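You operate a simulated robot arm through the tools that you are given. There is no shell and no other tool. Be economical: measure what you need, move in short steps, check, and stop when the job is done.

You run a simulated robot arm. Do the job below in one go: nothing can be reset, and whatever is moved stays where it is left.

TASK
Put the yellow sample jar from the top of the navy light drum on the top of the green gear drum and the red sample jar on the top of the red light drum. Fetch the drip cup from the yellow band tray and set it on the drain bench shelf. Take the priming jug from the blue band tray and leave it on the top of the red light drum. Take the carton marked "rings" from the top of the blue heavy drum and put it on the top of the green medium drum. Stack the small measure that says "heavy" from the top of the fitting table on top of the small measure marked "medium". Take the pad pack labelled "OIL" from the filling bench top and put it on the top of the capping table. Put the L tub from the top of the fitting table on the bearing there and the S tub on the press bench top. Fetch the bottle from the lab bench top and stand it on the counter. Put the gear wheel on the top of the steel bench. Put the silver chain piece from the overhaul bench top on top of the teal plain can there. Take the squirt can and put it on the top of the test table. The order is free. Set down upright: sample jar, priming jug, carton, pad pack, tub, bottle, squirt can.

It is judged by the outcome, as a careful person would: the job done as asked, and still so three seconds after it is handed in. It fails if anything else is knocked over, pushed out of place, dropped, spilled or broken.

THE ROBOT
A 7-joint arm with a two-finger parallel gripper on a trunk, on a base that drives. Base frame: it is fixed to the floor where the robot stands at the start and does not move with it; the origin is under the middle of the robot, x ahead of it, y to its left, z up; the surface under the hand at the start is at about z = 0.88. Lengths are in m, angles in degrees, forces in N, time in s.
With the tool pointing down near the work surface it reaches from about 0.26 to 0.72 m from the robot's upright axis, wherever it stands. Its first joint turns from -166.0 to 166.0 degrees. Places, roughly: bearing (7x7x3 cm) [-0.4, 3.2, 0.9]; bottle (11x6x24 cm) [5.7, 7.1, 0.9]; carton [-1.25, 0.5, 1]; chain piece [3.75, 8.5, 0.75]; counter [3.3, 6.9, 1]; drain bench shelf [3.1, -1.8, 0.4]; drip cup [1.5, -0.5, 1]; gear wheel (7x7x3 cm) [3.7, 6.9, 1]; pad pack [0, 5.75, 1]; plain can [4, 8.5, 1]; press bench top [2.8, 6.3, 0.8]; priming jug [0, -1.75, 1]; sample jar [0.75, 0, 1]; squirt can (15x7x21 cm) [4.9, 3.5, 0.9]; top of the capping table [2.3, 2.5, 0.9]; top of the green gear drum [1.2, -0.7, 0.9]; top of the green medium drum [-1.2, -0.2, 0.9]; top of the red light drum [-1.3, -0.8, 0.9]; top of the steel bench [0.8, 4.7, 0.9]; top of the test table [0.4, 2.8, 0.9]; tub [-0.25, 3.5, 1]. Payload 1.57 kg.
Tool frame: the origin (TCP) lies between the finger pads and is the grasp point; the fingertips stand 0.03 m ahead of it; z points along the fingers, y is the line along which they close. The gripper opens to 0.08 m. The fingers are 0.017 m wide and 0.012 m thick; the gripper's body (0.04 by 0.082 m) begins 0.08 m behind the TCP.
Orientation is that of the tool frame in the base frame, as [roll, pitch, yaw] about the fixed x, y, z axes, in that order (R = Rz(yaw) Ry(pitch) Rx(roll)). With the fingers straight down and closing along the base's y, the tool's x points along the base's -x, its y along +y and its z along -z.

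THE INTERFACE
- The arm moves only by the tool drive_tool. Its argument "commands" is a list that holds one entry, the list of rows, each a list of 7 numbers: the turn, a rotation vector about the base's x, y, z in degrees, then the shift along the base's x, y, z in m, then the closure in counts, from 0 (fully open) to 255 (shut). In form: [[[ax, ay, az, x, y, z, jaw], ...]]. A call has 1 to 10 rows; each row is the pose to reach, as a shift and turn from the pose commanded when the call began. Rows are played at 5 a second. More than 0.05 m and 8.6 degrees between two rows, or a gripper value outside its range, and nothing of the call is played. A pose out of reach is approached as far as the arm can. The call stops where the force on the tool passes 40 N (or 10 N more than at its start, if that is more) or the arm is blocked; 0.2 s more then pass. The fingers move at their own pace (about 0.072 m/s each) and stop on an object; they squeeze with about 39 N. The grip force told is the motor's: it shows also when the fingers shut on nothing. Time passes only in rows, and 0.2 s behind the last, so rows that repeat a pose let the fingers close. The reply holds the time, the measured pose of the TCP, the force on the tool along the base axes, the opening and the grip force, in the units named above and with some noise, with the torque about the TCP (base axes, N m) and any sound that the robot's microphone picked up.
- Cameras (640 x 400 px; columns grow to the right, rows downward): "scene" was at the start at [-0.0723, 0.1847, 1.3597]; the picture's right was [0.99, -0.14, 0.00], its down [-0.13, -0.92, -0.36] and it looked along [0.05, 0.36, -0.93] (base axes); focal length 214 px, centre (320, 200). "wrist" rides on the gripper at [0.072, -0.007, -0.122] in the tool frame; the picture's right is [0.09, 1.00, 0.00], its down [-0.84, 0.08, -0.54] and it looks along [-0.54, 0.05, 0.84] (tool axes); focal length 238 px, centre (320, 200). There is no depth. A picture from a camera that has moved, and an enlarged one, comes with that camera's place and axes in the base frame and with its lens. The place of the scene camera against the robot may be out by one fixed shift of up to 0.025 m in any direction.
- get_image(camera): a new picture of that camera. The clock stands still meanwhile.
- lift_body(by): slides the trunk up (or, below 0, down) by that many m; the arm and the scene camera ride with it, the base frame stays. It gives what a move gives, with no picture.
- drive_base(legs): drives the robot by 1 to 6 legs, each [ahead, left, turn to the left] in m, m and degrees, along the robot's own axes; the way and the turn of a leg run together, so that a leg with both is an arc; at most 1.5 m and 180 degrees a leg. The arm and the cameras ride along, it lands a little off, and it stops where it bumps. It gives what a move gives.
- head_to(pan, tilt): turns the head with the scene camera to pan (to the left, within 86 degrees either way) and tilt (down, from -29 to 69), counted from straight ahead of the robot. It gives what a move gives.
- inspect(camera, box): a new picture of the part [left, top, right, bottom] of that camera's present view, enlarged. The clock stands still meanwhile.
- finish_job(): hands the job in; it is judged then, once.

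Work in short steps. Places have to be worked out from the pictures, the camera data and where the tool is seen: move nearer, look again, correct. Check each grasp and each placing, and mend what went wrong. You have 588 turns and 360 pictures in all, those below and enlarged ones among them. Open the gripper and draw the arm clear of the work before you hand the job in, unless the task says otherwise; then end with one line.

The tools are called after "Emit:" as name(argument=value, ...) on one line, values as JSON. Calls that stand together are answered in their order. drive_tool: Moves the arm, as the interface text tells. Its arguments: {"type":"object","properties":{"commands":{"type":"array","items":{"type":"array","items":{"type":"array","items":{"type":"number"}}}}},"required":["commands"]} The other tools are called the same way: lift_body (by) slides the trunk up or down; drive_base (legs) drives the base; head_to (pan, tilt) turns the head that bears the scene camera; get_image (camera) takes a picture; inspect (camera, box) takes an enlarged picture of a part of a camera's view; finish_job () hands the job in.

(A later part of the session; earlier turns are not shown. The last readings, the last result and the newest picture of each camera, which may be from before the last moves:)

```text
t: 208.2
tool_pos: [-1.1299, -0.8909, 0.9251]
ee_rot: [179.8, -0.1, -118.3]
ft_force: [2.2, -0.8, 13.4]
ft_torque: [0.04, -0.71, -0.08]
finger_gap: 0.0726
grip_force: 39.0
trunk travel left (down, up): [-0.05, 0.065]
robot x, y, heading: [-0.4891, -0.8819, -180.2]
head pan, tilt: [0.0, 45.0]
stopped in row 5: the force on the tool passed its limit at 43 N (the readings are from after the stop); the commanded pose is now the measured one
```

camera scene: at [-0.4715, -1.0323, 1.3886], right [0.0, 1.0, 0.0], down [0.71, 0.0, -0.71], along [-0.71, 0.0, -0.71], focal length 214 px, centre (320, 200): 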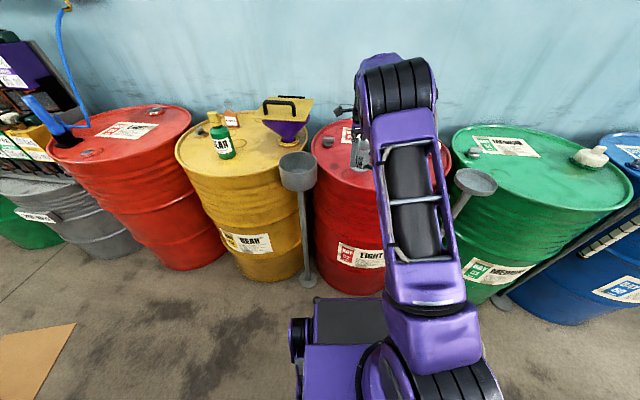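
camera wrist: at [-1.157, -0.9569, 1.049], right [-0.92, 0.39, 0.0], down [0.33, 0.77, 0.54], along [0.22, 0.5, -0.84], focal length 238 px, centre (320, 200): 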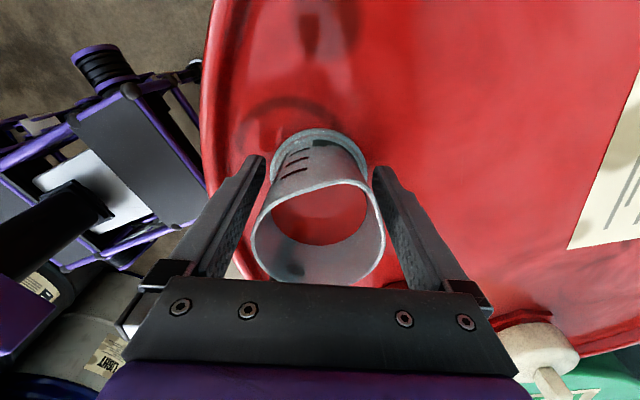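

Contact. Open and rise straight.

Emit:
drive_tool(commands=[[[0, 0, 0, 0, 0, 0.001, 150], [0, 0, 0, 0, 0, 0.001, 0], [0, 0, 0, 0, 0, 0.001, 0], [0, 0, 0, 0, 0, 0.001, 0]]])

Emit:
get_image(camera="wrist")

```text
t: 209.2
tool_pos: [-1.1301, -0.8902, 0.9219]
ee_rot: [180.0, 0.0, -118.4]
ft_force: [1.0, -0.4, 1.2]
ft_torque: [-0.03, 0.0, 0.02]
finger_gap: 0.0801
grip_force: 0.1
trunk travel left (down, up): [-0.05, 0.065]
robot x, y, heading: [-0.4885, -0.8821, -179.9]
head pan, tilt: [0.0, 45.0]
```

```text
289 pictures are left
camera wrist: at [-1.1579, -0.957, 1.043], right [-0.92, 0.39, 0.0], down [0.33, 0.77, 0.54], along [0.21, 0.5, -0.84], focal length 238 px, centre (320, 200)
```

wrist: 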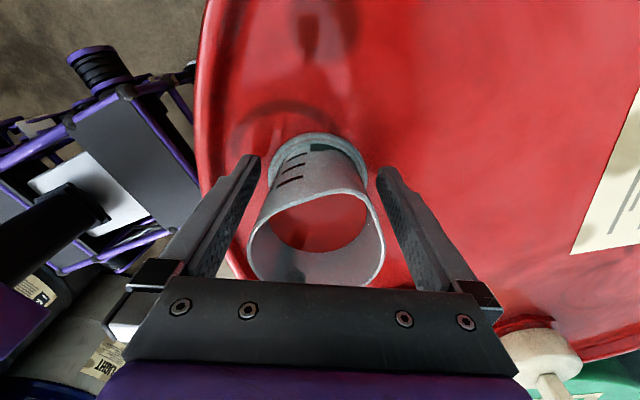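

Emit:
drive_tool(commands=[[[0, 0, 0, 0, 0, 0.02, 0], [0, 0, 0, 0, 0, 0.06, 0], [0, 0, 0, 0, 0, 0.1, 0], [0, 0, 0, 0, 0, 0.14, 0], [0, 0, 0, 0.04, 0, 0.17, 0], [0, 0, 0, 0.08, 0, 0.19, 0], [0, 0, 0, 0.12, 0, 0.21, 0]]])

Emit:
get_image(camera="wrist")

```text
t: 210.8
tool_pos: [-1.0093, -0.8914, 1.1332]
ee_rot: [180.0, 0.0, -118.3]
ft_force: [-0.4, -0.3, 0.5]
ft_torque: [0.0, -0.03, -0.01]
finger_gap: 0.08
grip_force: 0.1
trunk travel left (down, up): [-0.05, 0.065]
robot x, y, heading: [-0.4913, -0.8803, -179.9]
head pan, tilt: [0.0, 45.0]
```

```text
288 pictures are left
camera wrist: at [-1.0375, -0.9586, 1.2541], right [-0.92, 0.39, 0.0], down [0.33, 0.77, 0.54], along [0.21, 0.5, -0.84], focal length 238 px, centre (320, 200)
```

wrist: 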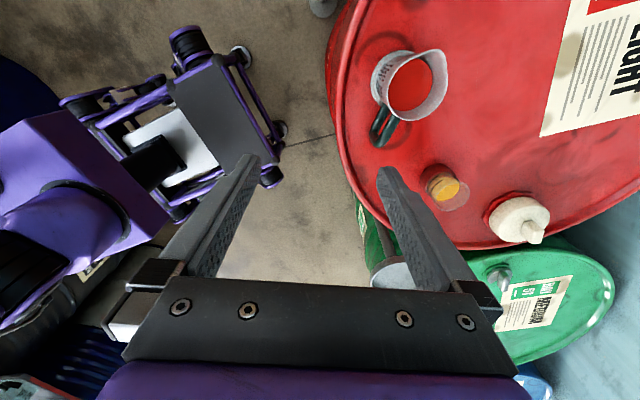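

Jug and jar both stand. I turn the wrist back toward neutral.

Emit:
drive_tool(commands=[[[0, 0, 8.4, 0.012, 0, 0, 0], [0, 0, 16.8, 0.024, 0, 0, 0], [0, 0, 25.2, 0.036, 0, 0, 0], [0, 0, 33.6, 0.048, 0, 0, 0], [0, 0, 42, 0.05, 0, 0, 0], [0, 0, 50.4, 0.05, 0, 0, 0], [0, 0, 58.8, 0.05, 0, 0, 0], [0, 0, 67.2, 0.05, 0, 0, 0], [0, 0, 75.6, 0.05, 0, 0, 0], [0, 0, 84, 0.05, 0, 0, 0]]])

Emit:
drive_tool(commands=[[[0, 0, 8.5, 0, 0, 0, 0], [0, 0, 17, 0, 0, 0, 0], [0, 0, 25.5, 0, 0, 0, 0], [0, 0, 34, 0, 0, 0, 0]]])

Emit:
drive_base(legs=[[-0.15, 0, 0], [0, -1.0, 0]])

Emit:
head_to(pan=-5, tilt=45)

Emit:
get_image(camera="scene")

Emit:
get_image(camera="wrist")

```text
t: 213.0
tool_pos: [-0.9614, -0.8908, 1.1334]
ee_rot: [179.9, -0.1, -34.2]
ft_force: [0.6, 0.2, -0.4]
ft_torque: [-0.02, -0.01, -0.02]
finger_gap: 0.0803
grip_force: 0.0
trunk travel left (down, up): [-0.05, 0.065]
robot x, y, heading: [-0.4907, -0.8809, -179.9]
head pan, tilt: [0.0, 45.0]
```

```text
t: 214.0
tool_pos: [-0.9607, -0.8917, 1.1335]
ee_rot: [179.9, 0.0, -0.2]
ft_force: [-1.0, 0.5, -0.5]
ft_torque: [0.04, -0.03, 0.0]
finger_gap: 0.0802
grip_force: 0.1
trunk travel left (down, up): [-0.05, 0.065]
robot x, y, heading: [-0.4927, -0.882, -179.8]
head pan, tilt: [0.0, 45.0]
```

```text
t: 224.9
tool_pos: [-0.8144, 0.1088, 1.1336]
ee_rot: [179.9, 0.0, -0.1]
ft_force: [-0.2, -0.4, -0.6]
ft_torque: [0.01, 0.05, -0.02]
finger_gap: 0.0801
grip_force: 0.0
trunk travel left (down, up): [-0.05, 0.065]
robot x, y, heading: [-0.3476, 0.1217, -180.0]
head pan, tilt: [0.0, 45.0]
```

```text
t: 225.6
tool_pos: [-0.8132, 0.1099, 1.1337]
ee_rot: [179.9, 0.0, 0.0]
ft_force: [0.1, 0.1, 0.5]
ft_torque: [-0.02, 0.01, 0.0]
finger_gap: 0.0798
grip_force: 0.2
trunk travel left (down, up): [-0.05, 0.065]
robot x, y, heading: [-0.3421, 0.12, -179.7]
head pan, tilt: [-5.0, 45.0]
```

```text
287 pictures are left
camera scene: at [-0.3241, -0.0233, 1.3885], right [0.08, 1.0, 0.0], down [0.7, -0.06, -0.71], along [-0.7, 0.06, -0.71], focal length 214 px, centre (320, 200)
```

scene: 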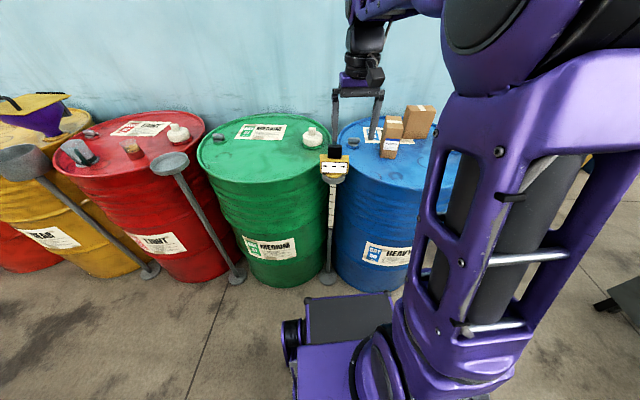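

```text
286 pictures are left
camera wrist: at [-0.7417, 0.1159, 1.2544], right [0.09, -1.0, 0.0], down [-0.84, -0.08, 0.54], along [-0.54, -0.05, -0.84], focal length 238 px, centre (320, 200)
```

wrist: 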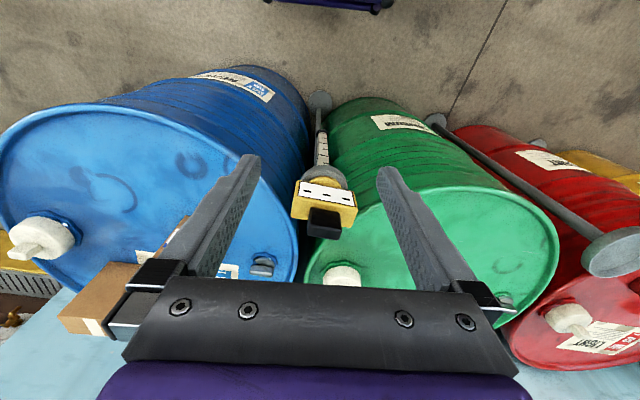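

Emit:
inspect(camera="scene", box=[330, 90, 460, 190])

Emit:
drive_base(legs=[[0, -0.4, 0]])

Emit:
get_image(camera="wrist")

Emit:
inspect(camera="scene", box=[210, 80, 420, 220])

```text
4.00 times, centred on (395, 140) of scene
camera zoom: at [-0.3241, -0.0233, 1.3885], right [0.08, 1.0, 0.0], down [0.7, -0.06, -0.71], along [-0.7, 0.06, -0.71], focal length 858 px, centre (20, 440)
```

zoom: 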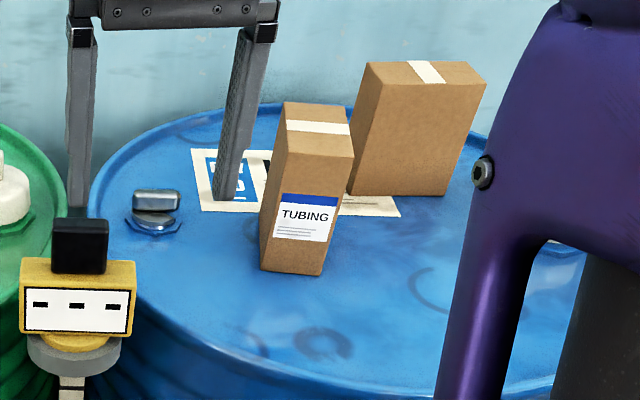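

```text
t: 230.0
tool_pos: [-0.816, 0.5127, 1.1335]
ee_rot: [179.8, 0.0, 0.1]
ft_force: [0.2, 0.0, -0.1]
ft_torque: [0.0, -0.04, 0.04]
finger_gap: 0.08
grip_force: 0.0
trunk travel left (down, up): [-0.05, 0.065]
robot x, y, heading: [-0.3464, 0.5251, -179.4]
head pan, tilt: [-5.0, 45.0]
```

```text
284 pictures are left
camera wrist: at [-0.744, 0.5196, 1.2544], right [0.09, -1.0, 0.0], down [-0.84, -0.08, 0.54], along [-0.54, -0.05, -0.84], focal length 238 px, centre (320, 200)
```

wrist: 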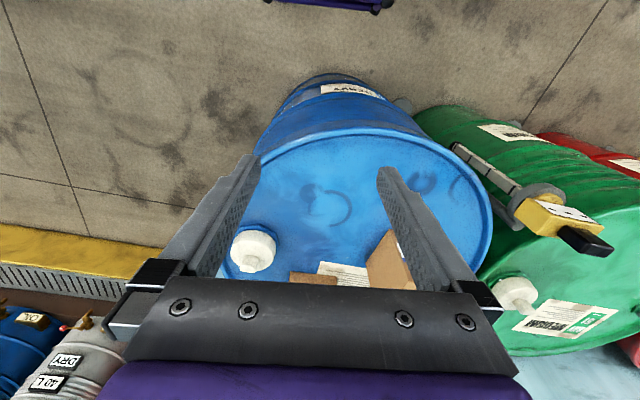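

```text
2.86 times, centred on (315, 150) of scene
camera zoom: at [-0.326, 0.3817, 1.3885], right [0.08, 1.0, 0.0], down [0.7, -0.06, -0.71], along [-0.7, 0.06, -0.71], focal length 613 px, centre (334, 343)
```

zoom: 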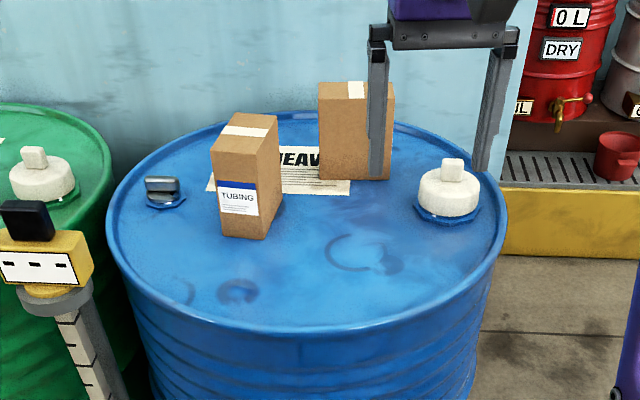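

Two cartons; "TUBING" faces me, so the taller one should be RINGS. It's best taken from the drum's north side; I drive there.

Emit:
drive_base(legs=[[0, -0.75, 0], [0, 0, 90], [0, -0.83, 0]])

Emit:
head_to(pan=0, tilt=45)

Emit:
get_image(camera="scene")

Emit:
get_image(camera="wrist")

```text
t: 239.0
tool_pos: [-0.8063, 1.1566, 1.1336]
ee_rot: [180.0, -0.1, 12.1]
ft_force: [0.4, 0.4, -0.2]
ft_torque: [0.01, 0.0, 0.01]
finger_gap: 0.0799
grip_force: 0.0
trunk travel left (down, up): [-0.05, 0.065]
robot x, y, heading: [-0.3481, 1.2629, -167.9]
head pan, tilt: [-5.0, 45.0]
stopped in leg 2: the robot was blocked; the commanded pose is now the measured one
```

```text
t: 239.7
tool_pos: [-0.8057, 1.1563, 1.1336]
ee_rot: [179.9, -0.2, 11.8]
ft_force: [-0.3, 0.1, -0.1]
ft_torque: [0.0, -0.02, 0.04]
finger_gap: 0.08
grip_force: 0.1
trunk travel left (down, up): [-0.05, 0.065]
robot x, y, heading: [-0.3537, 1.2674, -167.9]
head pan, tilt: [0.0, 45.0]
```

```text
282 pictures are left
camera scene: at [-0.2998, 1.1196, 1.3885], right [-0.21, 0.98, 0.0], down [0.69, 0.15, -0.71], along [-0.69, -0.15, -0.71], focal length 214 px, centre (320, 200)
```

scene: 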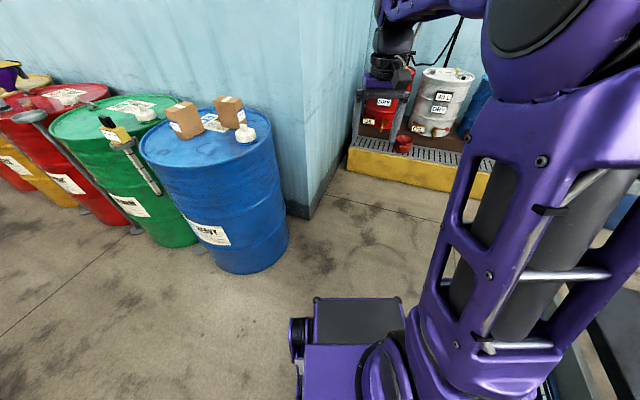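

```text
281 pictures are left
camera wrist: at [-0.7363, 1.178, 1.2544], right [0.3, -0.96, 0.0], down [-0.8, -0.25, 0.54], along [-0.52, -0.16, -0.84], focal length 238 px, centre (320, 200)
```

wrist: 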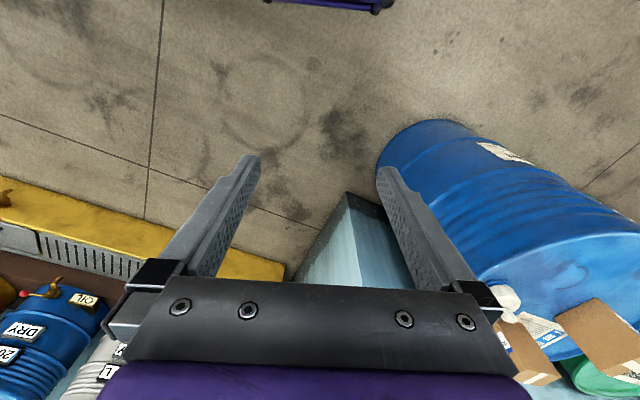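

The turn bumped the table edge slightly. I move south, turn, then back and strafe west.

Emit:
drive_base(legs=[[0, 0.28, 0], [0, 0, 77.5], [-0.13, 0, 0], [0, -0.75, 0]])

Emit:
get_image(camera="scene")

Emit:
get_image(camera="wrist")

```text
t: 254.4
tool_pos: [-1.0256, 0.653, 1.1338]
ee_rot: [179.9, 0.0, 89.9]
ft_force: [-0.5, -0.3, 0.2]
ft_torque: [0.01, -0.02, -0.03]
finger_gap: 0.0799
grip_force: 0.1
trunk travel left (down, up): [-0.05, 0.065]
robot x, y, heading: [-1.0324, 1.1217, -89.9]
head pan, tilt: [0.0, 45.0]
```

```text
280 pictures are left
camera scene: at [-0.8867, 1.1219, 1.3885], right [-1.0, 0.0, 0.0], down [0.0, 0.71, -0.71], along [0.0, -0.71, -0.71], focal length 214 px, centre (320, 200)
```

scene: 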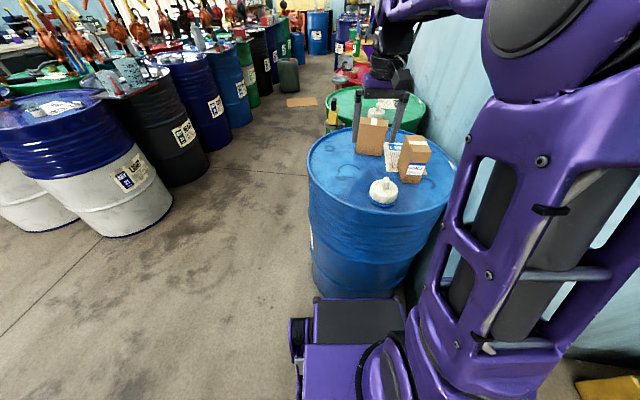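

```text
279 pictures are left
camera wrist: at [-1.0318, 0.7251, 1.2544], right [1.0, 0.09, 0.0], down [0.08, -0.84, 0.54], along [0.05, -0.54, -0.84], focal length 238 px, centre (320, 200)
```

wrist: 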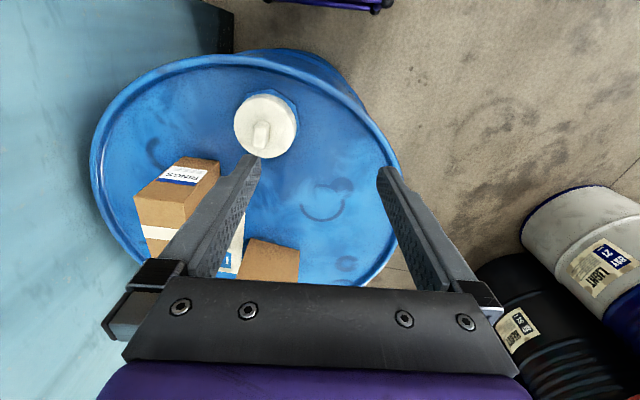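

Emit:
inspect(camera="wrist", box=[80, 90, 320, 290])

Emit:
inspect(camera="scene", box=[300, 80, 460, 200])

```text
2.00 times, centred on (200, 190) of wrist
camera zoom: at [-1.0318, 0.7251, 1.2544], right [1.0, 0.09, 0.0], down [0.08, -0.84, 0.54], along [0.05, -0.54, -0.84], focal length 477 px, centre (560, 220)
```

zoom: 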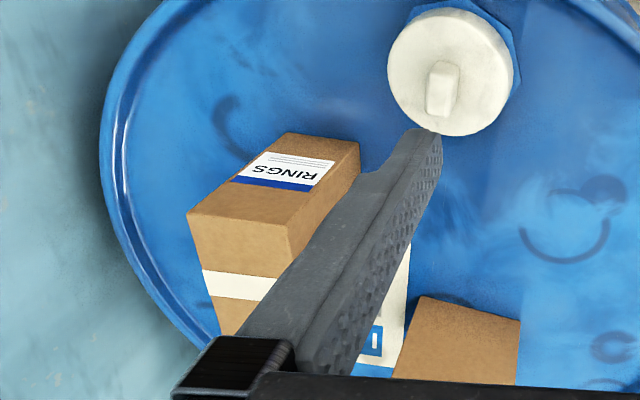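

```text
3.33 times, centred on (380, 140) of scene
camera zoom: at [-0.8867, 1.1219, 1.3885], right [-1.0, 0.0, 0.0], down [0.0, 0.71, -0.71], along [0.0, -0.71, -0.71], focal length 715 px, centre (120, 400)
```

zoom: 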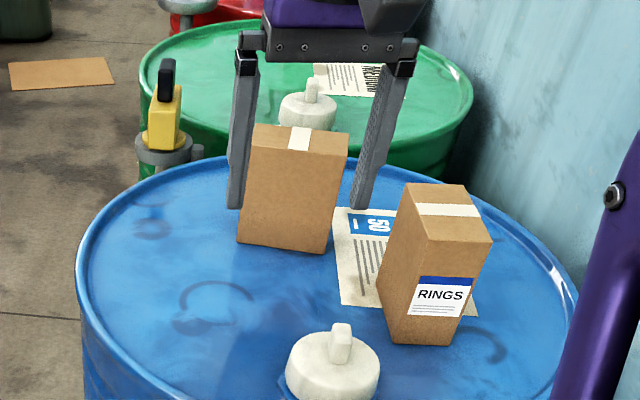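

RINGS carton centre about (−1.218, 0.50), 6 cm thick along x, top z≈1.005. I move above it.

Emit:
drive_tool(commands=[[[0, 0, -1, -0.032, -0.026, 0, 0], [0, 0, -2, -0.064, -0.051, 0, 0], [0, 0, -3, -0.096, -0.077, 0, 0], [0, 0, -4, -0.128, -0.102, 0, 0], [0, 0, -5, -0.16, -0.128, -0.01, 0], [0, 0, -5, -0.192, -0.153, -0.02, 0]]])

Emit:
get_image(camera="wrist")

```text
t: 255.8
tool_pos: [-1.2158, 0.5003, 1.1146]
ee_rot: [180.0, -0.1, 85.0]
ft_force: [0.5, 1.1, -0.2]
ft_torque: [-0.03, 0.04, 0.03]
finger_gap: 0.0801
grip_force: 0.1
trunk travel left (down, up): [-0.05, 0.065]
robot x, y, heading: [-1.0358, 1.1203, -89.4]
head pan, tilt: [0.0, 45.0]
```

```text
276 pictures are left
camera wrist: at [-1.2173, 0.5725, 1.2347], right [1.0, 0.0, 0.0], down [0.0, -0.84, 0.54], along [0.0, -0.54, -0.84], focal length 238 px, centre (320, 200)
```

wrist: 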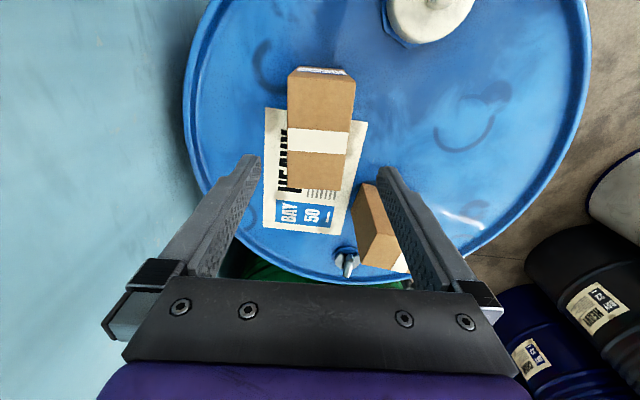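

Well aligned. Descend and grip.

Emit:
drive_tool(commands=[[[0, 0, 0, -0.002, 0.0, -0.04, 0], [0, 0, 0, -0.002, 0.0, -0.08, 0], [0, 0, 0, -0.002, 0.0, -0.12, 0], [0, 0, 0, -0.002, 0.0, -0.16, 0], [0, 0, 0, -0.002, 0.0, -0.163, 0], [0, 0, 0, -0.002, 0.0, -0.163, 150], [0, 0, 0, -0.002, 0.0, -0.163, 255], [0, 0, 0, -0.002, 0.0, -0.163, 255]]])

Emit:
get_image(camera="wrist")

```text
t: 257.6
tool_pos: [-1.2189, 0.5009, 0.9482]
ee_rot: [-180.0, -0.1, 84.8]
ft_force: [0.7, -0.1, 0.5]
ft_torque: [-0.02, 0.01, 0.0]
finger_gap: 0.0602
grip_force: 39.3
trunk travel left (down, up): [-0.05, 0.065]
robot x, y, heading: [-1.034, 1.1239, -89.7]
head pan, tilt: [0.0, 45.0]
```

```text
275 pictures are left
camera wrist: at [-1.219, 0.5729, 1.0706], right [1.0, 0.0, 0.0], down [0.0, -0.84, 0.54], along [0.0, -0.54, -0.84], focal length 238 px, centre (320, 200)
```

wrist: 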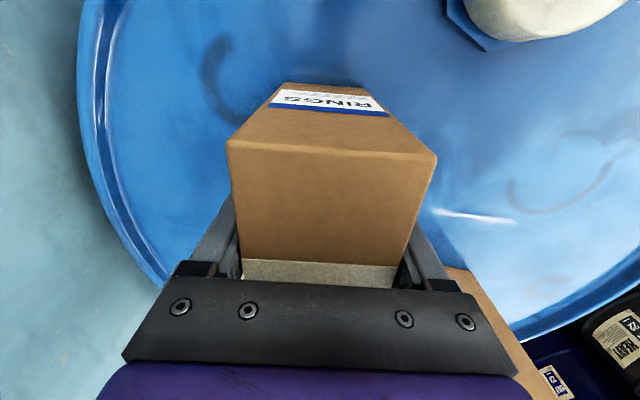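

Emit:
drive_tool(commands=[[[0, 0, 0, 0, 0, 0.04, 255], [0, 0, 0, 0, 0, 0.085, 255], [0, 0, 0, 0, 0, 0.13, 255], [0, 0, 0, 0, 0, 0.17, 255], [0, 0, 0, 0.03, 0.03, 0.19, 255], [0, 0, 0, 0.06, 0.06, 0.2, 255], [0, 0, 0, 0.095, 0.09, 0.2, 255], [0, 0, 0, 0.13, 0.12, 0.2, 255], [0, 0, 0, 0.16, 0.15, 0.2, 255]]])

Emit:
get_image(camera="wrist")

```text
t: 259.6
tool_pos: [-1.0598, 0.6493, 1.1492]
ee_rot: [-180.0, -0.1, 84.9]
ft_force: [0.0, 0.2, -2.0]
ft_torque: [0.03, 0.0, 0.02]
finger_gap: 0.0599
grip_force: 39.0
trunk travel left (down, up): [-0.05, 0.065]
robot x, y, heading: [-1.0351, 1.1242, -89.6]
head pan, tilt: [0.0, 45.0]
```

```text
274 pictures are left
camera wrist: at [-1.0589, 0.7232, 1.2691], right [1.0, 0.0, 0.0], down [0.0, -0.84, 0.54], along [0.0, -0.54, -0.84], focal length 238 px, centre (320, 200)
```

wrist: 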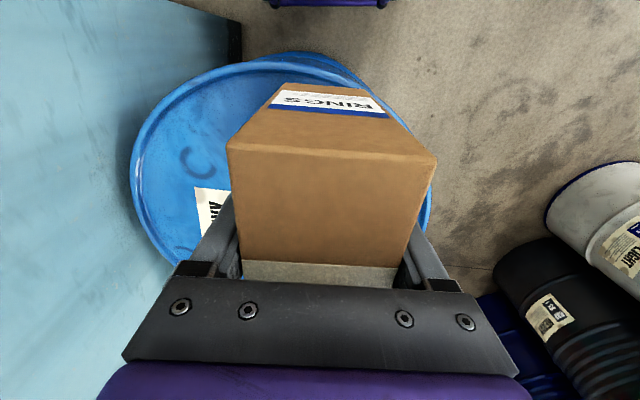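

Carton held. I drive round to the east side of the green medium drum.

Emit:
drive_base(legs=[[0, 0.75, 0], [0.3, 0, 0], [0, 0, -90], [0, 1.03, 0]])

Emit:
get_image(camera="scene")

```text
t: 282.9
tool_pos: [-0.7181, -0.202, 1.1484]
ee_rot: [179.9, -0.2, -3.9]
ft_force: [0.6, -0.7, -2.1]
ft_torque: [-0.02, -0.02, 0.0]
finger_gap: 0.0596
grip_force: 39.0
trunk travel left (down, up): [-0.05, 0.065]
robot x, y, heading: [-0.2397, -0.2151, -178.7]
head pan, tilt: [0.0, 45.0]
```

```text
273 pictures are left
camera scene: at [-0.2226, -0.3651, 1.3885], right [-0.03, 1.0, 0.0], down [0.71, 0.02, -0.71], along [-0.71, -0.02, -0.71], focal length 214 px, centre (320, 200)
```

scene: 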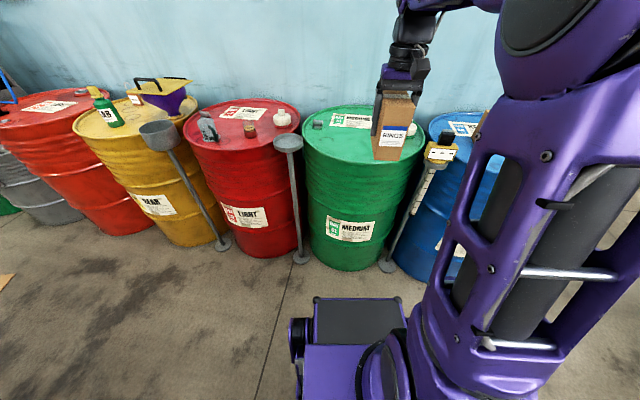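

Emit:
drive_base(legs=[[0.19, 0, 0]])

Emit:
get_image(camera="wrist")

```text
t: 284.4
tool_pos: [-0.9061, -0.2098, 1.1481]
ee_rot: [179.9, -0.1, -3.7]
ft_force: [0.8, -1.1, -3.6]
ft_torque: [-0.02, -0.02, -0.03]
finger_gap: 0.0598
grip_force: 39.3
trunk travel left (down, up): [-0.05, 0.065]
robot x, y, heading: [-0.4343, -0.2168, -178.4]
head pan, tilt: [0.0, 45.0]
```

```text
272 pictures are left
camera wrist: at [-0.8347, -0.2062, 1.2693], right [0.03, -1.0, 0.0], down [-0.84, -0.02, 0.54], along [-0.54, -0.02, -0.84], focal length 238 px, centre (320, 200)
```

wrist: 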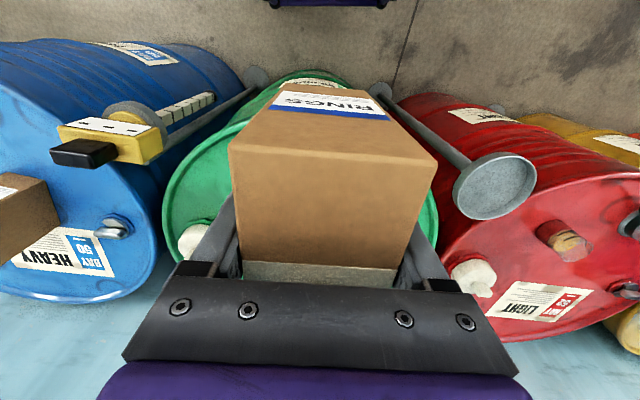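

Emit:
drive_tool(commands=[[[0, 0, 0, -0.045, 0, 0, 255], [0, 0, 0, -0.09, 0, 0, 255], [0, 0, 0, -0.135, 0, -0.01, 255], [0, 0, 0, -0.164, 0, -0.04, 255], [0, 0, 0, -0.164, 0, -0.085, 255], [0, 0, 0, -0.164, 0, -0.13, 255], [0, 0, 0, -0.164, 0, -0.17, 255], [0, 0, 0, -0.164, 0, -0.188, 255]]])

Emit:
drive_tool(commands=[[[0, 0, 0, 0, 0, -0.004, 255], [0, 0, 0, 0, 0, -0.008, 255], [0, 0, 0, 0, 0, -0.011, 255], [0, 0, 0, 0, 0, -0.013, 255], [0, 0, 0, 0, 0, -0.015, 255]]])

Emit:
get_image(camera="wrist")

```text
t: 286.2
tool_pos: [-1.0694, -0.2076, 0.9593]
ee_rot: [179.9, 0.0, -3.7]
ft_force: [0.2, -0.8, -2.6]
ft_torque: [0.03, -0.03, 0.01]
finger_gap: 0.0599
grip_force: 39.3
trunk travel left (down, up): [-0.05, 0.065]
robot x, y, heading: [-0.4315, -0.2192, -178.5]
head pan, tilt: [0.0, 45.0]
```

```text
t: 287.4
tool_pos: [-1.0705, -0.2075, 0.9498]
ee_rot: [-180.0, 0.3, -3.7]
ft_force: [1.7, 0.1, 22.6]
ft_torque: [0.26, -1.42, 0.03]
finger_gap: 0.0599
grip_force: 38.9
trunk travel left (down, up): [-0.05, 0.065]
robot x, y, heading: [-0.4339, -0.2201, -178.4]
head pan, tilt: [0.0, 45.0]
```

```text
271 pictures are left
camera wrist: at [-0.9972, -0.2058, 1.0699], right [0.03, -1.0, 0.0], down [-0.84, -0.02, 0.55], along [-0.55, -0.02, -0.84], focal length 238 px, centre (320, 200)
```

wrist: 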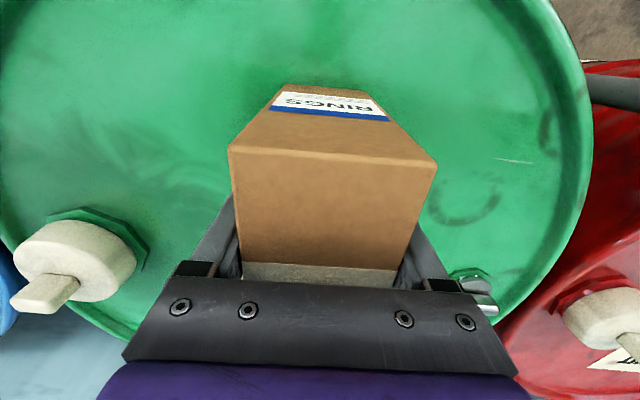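

Emit:
drive_tool(commands=[[[0, 0, 0, 0, 0, 0.003, 255], [0, 0, 0, 0, 0, 0.003, 100], [0, 0, 0, 0, 0, 0.003, 0], [0, 0, 0, 0, 0, 0.003, 0], [0, 0, 0, 0, 0, 0.04, 0], [0, 0, 0, 0, 0, 0.085, 0], [0, 0, 0, 0, 0, 0.13, 0], [0, 0, 0, 0.03, 0, 0.165, 0], [0, 0, 0, 0.07, 0, 0.19, 0]]])

Emit:
get_image(camera="wrist")

```text
t: 289.4
tool_pos: [-0.9988, -0.2085, 1.1366]
ee_rot: [-179.9, -0.1, -3.7]
ft_force: [-0.1, 0.1, 0.2]
ft_torque: [0.0, -0.04, 0.03]
finger_gap: 0.0799
grip_force: 0.1
trunk travel left (down, up): [-0.05, 0.065]
robot x, y, heading: [-0.4355, -0.2183, -178.5]
head pan, tilt: [0.0, 45.0]
```

```text
270 pictures are left
camera wrist: at [-0.9274, -0.2062, 1.2586], right [0.03, -1.0, 0.0], down [-0.84, -0.02, 0.54], along [-0.54, -0.02, -0.84], focal length 238 px, centre (320, 200)
```

wrist: 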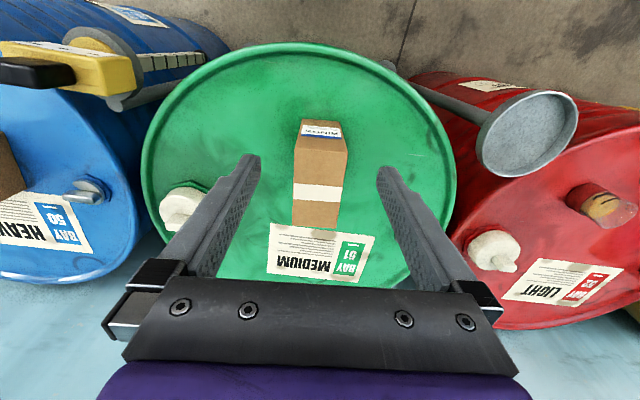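

RINGS carton is placed. Now back east for the drip cup (tab-handled cup) on the yellow band tray.

Emit:
drive_base(legs=[[-0.3, 0, 0], [0, -0.95, 0], [-1.5, 0, 0], [-0.5, 0, 0], [0, 1.2, 0]])

Emit:
get_image(camera="wrist")

Emit:
get_image(camera="scene")

```text
t: 314.8
tool_pos: [1.2988, 0.3833, 1.1371]
ee_rot: [179.9, -0.1, -7.0]
ft_force: [-0.2, 0.5, -1.0]
ft_torque: [-0.03, -0.02, 0.0]
finger_gap: 0.08
grip_force: 0.1
trunk travel left (down, up): [-0.05, 0.065]
robot x, y, heading: [1.8647, 0.3429, 178.3]
head pan, tilt: [0.0, 45.0]
stopped in leg 5: the robot was blocked; the commanded pose is now the measured one
```

```text
269 pictures are left
camera wrist: at [1.3711, 0.3818, 1.2581], right [-0.03, -1.0, 0.0], down [-0.84, 0.03, 0.54], along [-0.54, 0.01, -0.84], focal length 238 px, centre (320, 200)
```

wrist: 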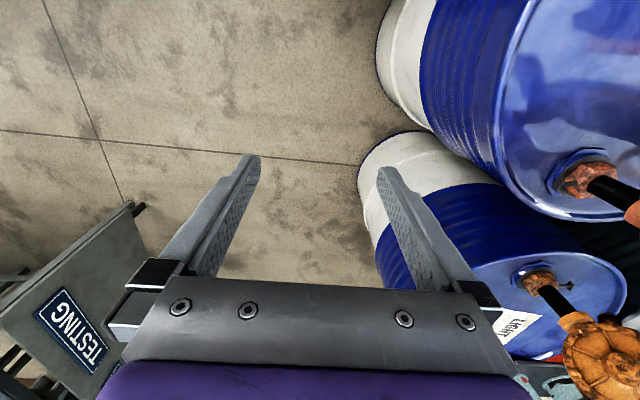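

```text
268 pictures are left
camera scene: at [1.8773, 0.1891, 1.3885], right [0.03, 1.0, 0.0], down [0.71, -0.02, -0.71], along [-0.71, 0.02, -0.71], focal length 214 px, centre (320, 200)
```

scene: 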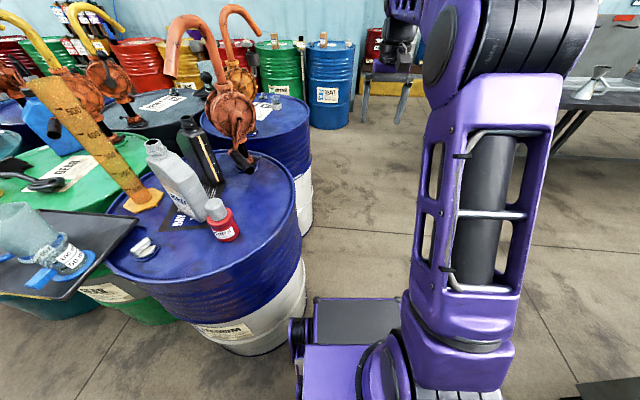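

I stopped against the medium drum (x fell short); the items on it still stand. I move off, back up east, then go south.

Emit:
drive_base(legs=[[0, -0.12, 0], [-0.42, 0, 0], [0, 0.98, 0]])

Emit:
get_image(camera="wrist")

Emit:
get_image(camera="scene")

```text
t: 328.2
tool_pos: [1.7015, -0.4885, 1.1364]
ee_rot: [180.0, -0.2, -6.8]
ft_force: [0.1, 0.2, -0.3]
ft_torque: [0.03, -0.01, 0.0]
finger_gap: 0.08
grip_force: 0.1
trunk travel left (down, up): [-0.05, 0.065]
robot x, y, heading: [2.2664, -0.5278, 178.2]
head pan, tilt: [0.0, 45.0]
```

```text
267 pictures are left
camera wrist: at [1.7734, -0.4901, 1.2582], right [-0.03, -1.0, 0.0], down [-0.84, 0.02, 0.54], along [-0.54, 0.01, -0.84], focal length 238 px, centre (320, 200)
```

wrist: 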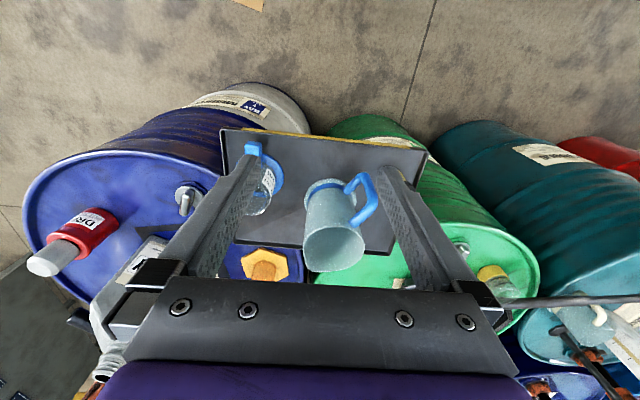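

```text
266 pictures are left
camera scene: at [2.2803, -0.681, 1.3885], right [0.03, 1.0, 0.0], down [0.71, -0.02, -0.71], along [-0.71, 0.02, -0.71], focal length 214 px, centre (320, 200)
```

scene: 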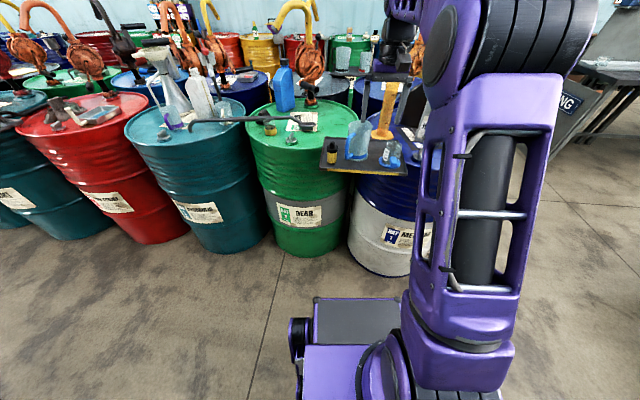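

I align with the drip cup, estimated at (1.596, −0.383).

Emit:
drive_base(legs=[[0.08, -0.12, 0]])

Emit:
get_image(camera="wrist")

```text
t: 330.0
tool_pos: [1.6258, -0.3655, 1.1372]
ee_rot: [179.8, -0.1, -6.8]
ft_force: [0.2, -0.4, 0.6]
ft_torque: [-0.01, 0.0, -0.06]
finger_gap: 0.08
grip_force: 0.0
trunk travel left (down, up): [-0.05, 0.065]
robot x, y, heading: [2.189, -0.4065, 178.2]
head pan, tilt: [0.0, 45.0]
```

```text
265 pictures are left
camera wrist: at [1.6984, -0.3673, 1.2582], right [-0.03, -1.0, 0.0], down [-0.84, 0.02, 0.54], along [-0.54, 0.01, -0.84], focal length 238 px, centre (320, 200)
```

wrist: 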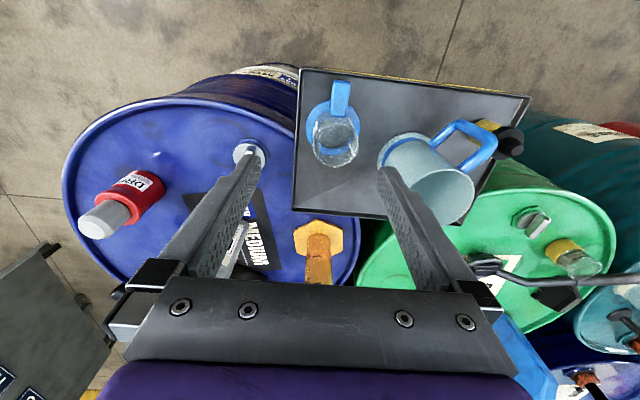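

Emit:
drive_tool(commands=[[[0, 0, 0, -0.022, -0.021, -0.03, 0], [0, 0, 0, -0.022, -0.021, -0.07, 0], [0, 0, 0, -0.022, -0.021, -0.115, 0]]])

Emit:
get_image(camera="wrist")

```text
t: 330.8
tool_pos: [1.6008, -0.3875, 1.0201]
ee_rot: [179.8, -0.2, -6.7]
ft_force: [-0.3, -0.3, 0.1]
ft_torque: [-0.01, 0.02, -0.03]
finger_gap: 0.0799
grip_force: 0.1
trunk travel left (down, up): [-0.05, 0.065]
robot x, y, heading: [2.1905, -0.4081, 178.3]
head pan, tilt: [0.0, 45.0]
```

```text
264 pictures are left
camera wrist: at [1.6739, -0.3894, 1.1421], right [-0.03, -1.0, 0.0], down [-0.84, 0.02, 0.54], along [-0.54, 0.01, -0.84], focal length 238 px, centre (320, 200)
```

wrist: 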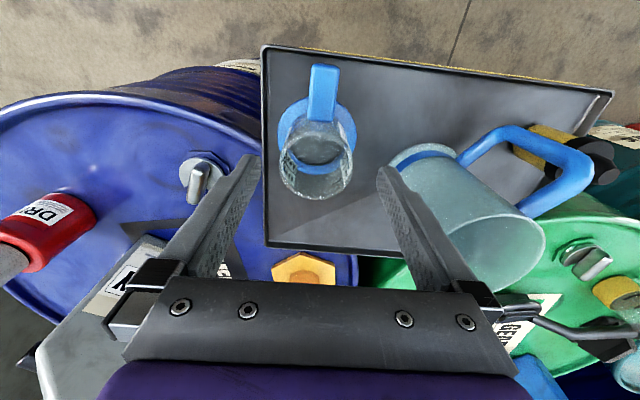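

Emit:
drive_tool(commands=[[[0, 0, 0, -0.002, 0.001, -0.035, 0], [0, 0, 0, -0.003, 0.001, -0.07, 0], [0, 0, 0, -0.003, 0.001, -0.072, 0], [0, 0, 0, -0.003, 0.001, -0.072, 150], [0, 0, 0, -0.003, 0.001, -0.072, 255], [0, 0, 0, -0.003, 0.001, -0.072, 255], [0, 0, 0, -0.003, 0.001, -0.072, 255]]])

Emit:
get_image(camera="wrist")

```text
t: 332.4
tool_pos: [1.6013, -0.3865, 0.9499]
ee_rot: [179.9, -0.2, -6.8]
ft_force: [0.1, -0.3, 0.0]
ft_torque: [0.04, 0.0, -0.02]
finger_gap: 0.0571
grip_force: 39.3
trunk travel left (down, up): [-0.05, 0.065]
robot x, y, heading: [2.191, -0.4045, 178.4]
head pan, tilt: [0.0, 45.0]
```

```text
263 pictures are left
camera wrist: at [1.6723, -0.3879, 1.0714], right [-0.03, -1.0, 0.0], down [-0.84, 0.02, 0.54], along [-0.54, 0.01, -0.84], focal length 238 px, centre (320, 200)
```

wrist: 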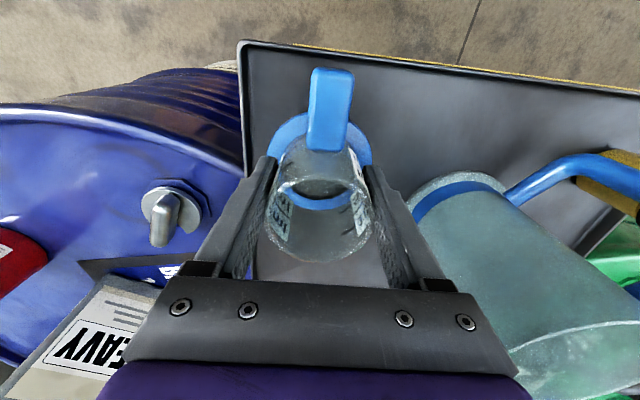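

Gripped. Lift.

Emit:
drive_tool(commands=[[[0, 0, 0, 0, 0, 0.03, 255], [0, 0, 0, 0, 0, 0.07, 255], [0, 0, 0, 0, 0, 0.115, 255], [0, 0, 0, 0.01, 0, 0.16, 255], [0, 0, 0, 0.04, 0, 0.19, 255]]])

Emit:
drive_base(legs=[[-0.15, 0, 0]])

Emit:
head_to(pan=86, tilt=30)

Emit:
get_image(camera="scene")

Emit:
get_image(camera="wrist")

```text
t: 333.6
tool_pos: [1.6414, -0.3867, 1.1397]
ee_rot: [180.0, -0.2, -6.8]
ft_force: [-0.4, -0.7, -1.3]
ft_torque: [0.01, -0.02, 0.0]
finger_gap: 0.0569
grip_force: 38.6
trunk travel left (down, up): [-0.05, 0.065]
robot x, y, heading: [2.1907, -0.4105, 178.2]
head pan, tilt: [0.0, 45.0]
```

```text
t: 335.0
tool_pos: [1.7927, -0.3917, 1.1409]
ee_rot: [179.9, -0.1, -6.7]
ft_force: [0.2, 0.4, -2.1]
ft_torque: [0.0, -0.01, -0.01]
finger_gap: 0.057
grip_force: 39.0
trunk travel left (down, up): [-0.05, 0.065]
robot x, y, heading: [2.3421, -0.4153, 178.6]
head pan, tilt: [0.0, 45.0]
```

```text
t: 336.6
tool_pos: [1.7931, -0.3924, 1.1396]
ee_rot: [179.9, -0.1, -6.7]
ft_force: [0.1, 0.0, -0.7]
ft_torque: [-0.02, 0.0, 0.03]
finger_gap: 0.0572
grip_force: 39.0
trunk travel left (down, up): [-0.05, 0.065]
robot x, y, heading: [2.3416, -0.411, 178.6]
head pan, tilt: [85.9, 30.0]
```

```text
262 pictures are left
camera scene: at [2.4294, -0.6547, 1.4111], right [-1.0, 0.1, 0.0], down [0.05, 0.5, -0.87], along [-0.08, -0.86, -0.5], focal length 214 px, centre (320, 200)
```

scene: 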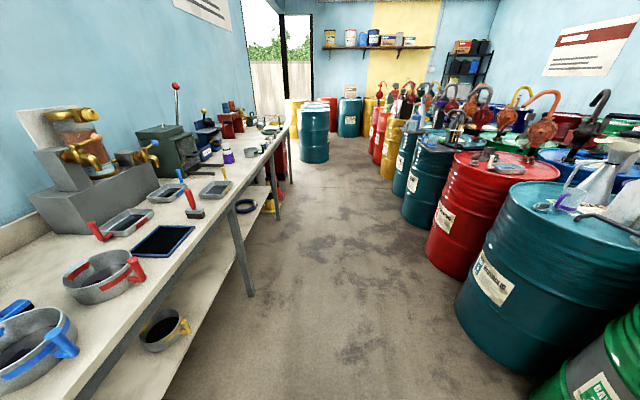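

```text
261 pictures are left
camera wrist: at [1.8649, -0.3935, 1.2615], right [-0.02, -1.0, 0.0], down [-0.84, 0.02, 0.54], along [-0.54, 0.01, -0.84], focal length 238 px, centre (320, 200)
```

wrist: 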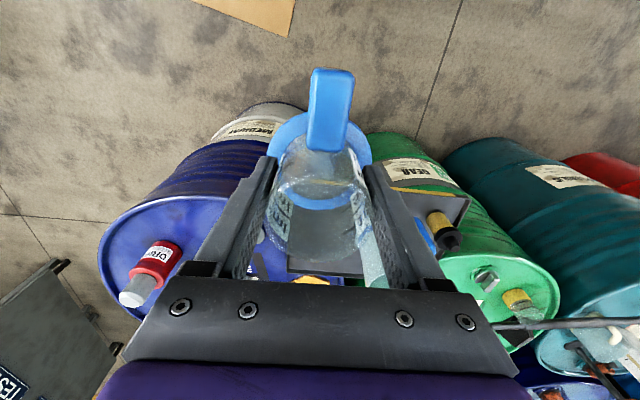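

The shelf lies recessed under the bench top, so I need to hold the cup with a strongly tilted hand. I first turn the cup so its tab faces away, then set it back on the tray and regrasp tilted.

Emit:
drive_tool(commands=[[[0, 0, 8.5, 0, 0, 0, 255], [0, 0, 17, 0, 0, 0, 255], [0, 0, 25.5, 0, 0, 0, 255], [0, 0, 34, 0, 0, 0, 255], [0, 0, 42.5, 0, 0, 0, 255], [0, 0, 51, 0, 0, 0, 255], [0, 0, 59.5, 0, 0, 0, 255], [0, 0, 68, 0, 0, 0, 255], [0, 0, 76.5, 0, 0, 0, 255], [0, 0, 85, 0, 0, 0, 255]]])

Emit:
drive_tool(commands=[[[0, 0, 8.5, 0, 0, 0, 255], [0, 0, 17, 0, 0, 0, 255], [0, 0, 25.5, 0, 0, 0, 255], [0, 0, 34, 0, 0, 0, 255], [0, 0, 42.5, 0, 0, 0, 255], [0, 0, 51, 0, 0, 0, 255], [0, 0, 59.5, 0, 0, 0, 255], [0, 0, 67, 0, 0, 0, 255]]])

Emit:
get_image(camera="wrist")

```text
t: 338.8
tool_pos: [1.7927, -0.3915, 1.1398]
ee_rot: [179.9, -0.1, 78.4]
ft_force: [0.6, 1.1, -0.5]
ft_torque: [-0.01, 0.0, 0.0]
finger_gap: 0.0572
grip_force: 38.9
trunk travel left (down, up): [-0.05, 0.065]
robot x, y, heading: [2.3418, -0.4115, 178.4]
head pan, tilt: [85.9, 30.0]
```

```text
t: 340.6
tool_pos: [1.7915, -0.3921, 1.1403]
ee_rot: [179.9, -0.1, 145.3]
ft_force: [-0.2, 0.3, 0.1]
ft_torque: [0.01, -0.02, 0.0]
finger_gap: 0.057
grip_force: 39.2
trunk travel left (down, up): [-0.05, 0.065]
robot x, y, heading: [2.3438, -0.4123, 178.3]
head pan, tilt: [85.9, 30.0]
```

```text
260 pictures are left
camera wrist: at [1.7297, -0.357, 1.2611], right [0.49, 0.87, 0.0], down [0.73, -0.41, 0.54], along [0.47, -0.26, -0.84], focal length 238 px, centre (320, 200)
```

wrist: 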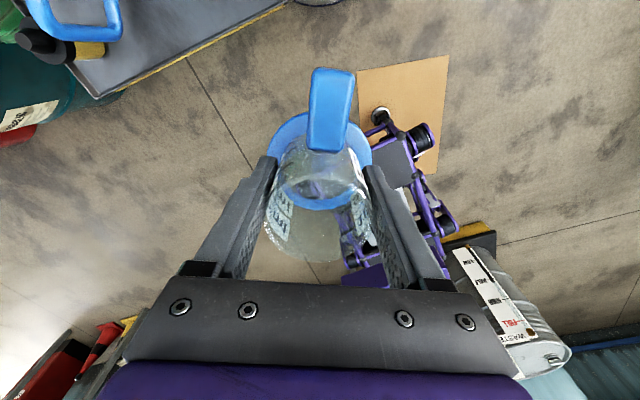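

Tab now faces away. Go back in and set the cup on the tray.

Emit:
drive_base(legs=[[0.15, 0, 0]])

Emit:
get_image(camera="wrist")

```text
t: 341.9
tool_pos: [1.6426, -0.3875, 1.1403]
ee_rot: [179.9, -0.1, 145.3]
ft_force: [0.3, 0.2, -0.8]
ft_torque: [-0.01, -0.02, -0.01]
finger_gap: 0.0572
grip_force: 38.4
trunk travel left (down, up): [-0.05, 0.065]
robot x, y, heading: [2.1935, -0.4078, 178.3]
head pan, tilt: [85.9, 30.0]
```

```text
259 pictures are left
camera wrist: at [1.5801, -0.3528, 1.2613], right [0.49, 0.87, 0.0], down [0.73, -0.41, 0.54], along [0.47, -0.26, -0.84], focal length 238 px, centre (320, 200)
```

wrist: 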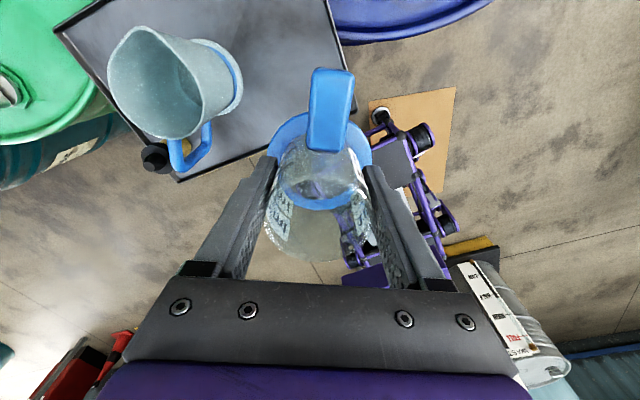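

Emit:
drive_tool(commands=[[[0, 0, 0, -0.042, -0.003, -0.02, 255], [0, 0, 0, -0.042, -0.003, -0.065, 255], [0, 0, 0, -0.042, -0.003, -0.11, 255], [0, 0, 0, -0.042, -0.003, -0.15, 255], [0, 0, 0, -0.042, -0.003, -0.18, 255]]])

Emit:
drive_tool(commands=[[[0, 0, 0, 0, 0, -0.004, 255], [0, 0, 0, 0, 0, -0.007, 255], [0, 0, 0, 0, 0, -0.01, 255], [0, 0, 0, 0, 0, -0.012, 255]]])

```text
t: 343.1
tool_pos: [1.6007, -0.39, 0.9597]
ee_rot: [179.9, -0.1, 145.3]
ft_force: [0.7, 0.0, -0.6]
ft_torque: [0.0, -0.02, 0.04]
finger_gap: 0.0567
grip_force: 38.6
trunk travel left (down, up): [-0.05, 0.065]
robot x, y, heading: [2.1932, -0.407, 178.6]
head pan, tilt: [85.9, 30.0]
```

```text
t: 344.1
tool_pos: [1.6016, -0.3905, 0.9505]
ee_rot: [180.0, -0.3, 145.2]
ft_force: [1.5, 2.5, 12.0]
ft_torque: [-0.3, -0.41, 0.09]
finger_gap: 0.0571
grip_force: 38.6
trunk travel left (down, up): [-0.05, 0.065]
robot x, y, heading: [2.1929, -0.4054, 178.2]
head pan, tilt: [85.9, 30.0]
```

Contact. Release and rise.

Emit:
drive_tool(commands=[[[0, 0, 0, 0, 0, 0.002, 120], [0, 0, 0, 0, 0, 0.002, 0], [0, 0, 0, 0, 0, 0.002, 0], [0, 0, 0, 0, 0, 0.03, 0], [0, 0, 0, 0, 0, 0.075, 0], [0, 0, 0, 0, 0, 0.12, 0], [0, 0, 0, 0.03, 0, 0.155, 0], [0, 0, 0, 0.06, 0, 0.19, 0]]])

Emit:
drive_tool(commands=[[[0, 0, -8.5, 0, 0, 0, 0], [0, 0, -17, 0, 0, 0, 0], [0, 0, -25.5, 0, 0, 0, 0], [0, 0, -34, 0, 0, 0, 0], [0, 0, -42.5, 0, 0, 0, 0], [0, 0, -51, 0, 0, 0, 0], [0, 0, -59.5, 0, 0, 0, 0], [0, 0, -68, 0, 0, 0, 0], [0, 0, -76.5, 0, 0, 0, 0], [0, 0, -85, 0, 0, 0, 0]]])

Emit:
drive_tool(commands=[[[0, 0, -8.5, 0, 0, 0, 0], [0, 0, -17, 0, 0, 0, 0], [0, 0, -25.5, 0, 0, 0, 0], [0, 0, -34, 0, 0, 0, 0], [0, 0, -42.5, 0, 0, 0, 0], [0, 0, -51, 0, 0, 0, 0], [0, 0, -59.5, 0, 0, 0, 0]]])

Emit:
get_image(camera="wrist")

```text
t: 345.9
tool_pos: [1.661, -0.3893, 1.138]
ee_rot: [179.8, 0.0, 145.3]
ft_force: [0.1, 0.3, 0.5]
ft_torque: [-0.02, 0.04, -0.01]
finger_gap: 0.0799
grip_force: 0.0
trunk travel left (down, up): [-0.05, 0.065]
robot x, y, heading: [2.1883, -0.4101, 178.5]
head pan, tilt: [85.9, 30.0]
```

```text
t: 348.1
tool_pos: [1.6597, -0.3908, 1.1394]
ee_rot: [180.0, -0.1, 60.1]
ft_force: [0.0, -0.3, -0.2]
ft_torque: [0.04, 0.01, -0.02]
finger_gap: 0.0798
grip_force: 0.1
trunk travel left (down, up): [-0.05, 0.065]
robot x, y, heading: [2.1933, -0.4068, 178.3]
head pan, tilt: [85.9, 30.0]
```

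```text
t: 349.7
tool_pos: [1.6606, -0.392, 1.1383]
ee_rot: [180.0, -0.2, 0.8]
ft_force: [0.9, -0.6, 0.6]
ft_torque: [0.01, 0.0, -0.01]
finger_gap: 0.0801
grip_force: 0.0
trunk travel left (down, up): [-0.05, 0.065]
robot x, y, heading: [2.1926, -0.4046, 178.5]
head pan, tilt: [85.9, 30.0]
```

```text
258 pictures are left
camera wrist: at [1.7326, -0.3839, 1.2594], right [0.1, -0.99, 0.0], down [-0.84, -0.09, 0.54], along [-0.54, -0.06, -0.84], focal length 238 px, centre (320, 200)
```

wrist: 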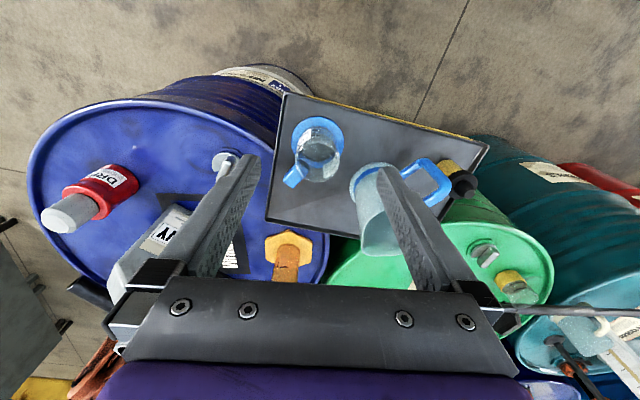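

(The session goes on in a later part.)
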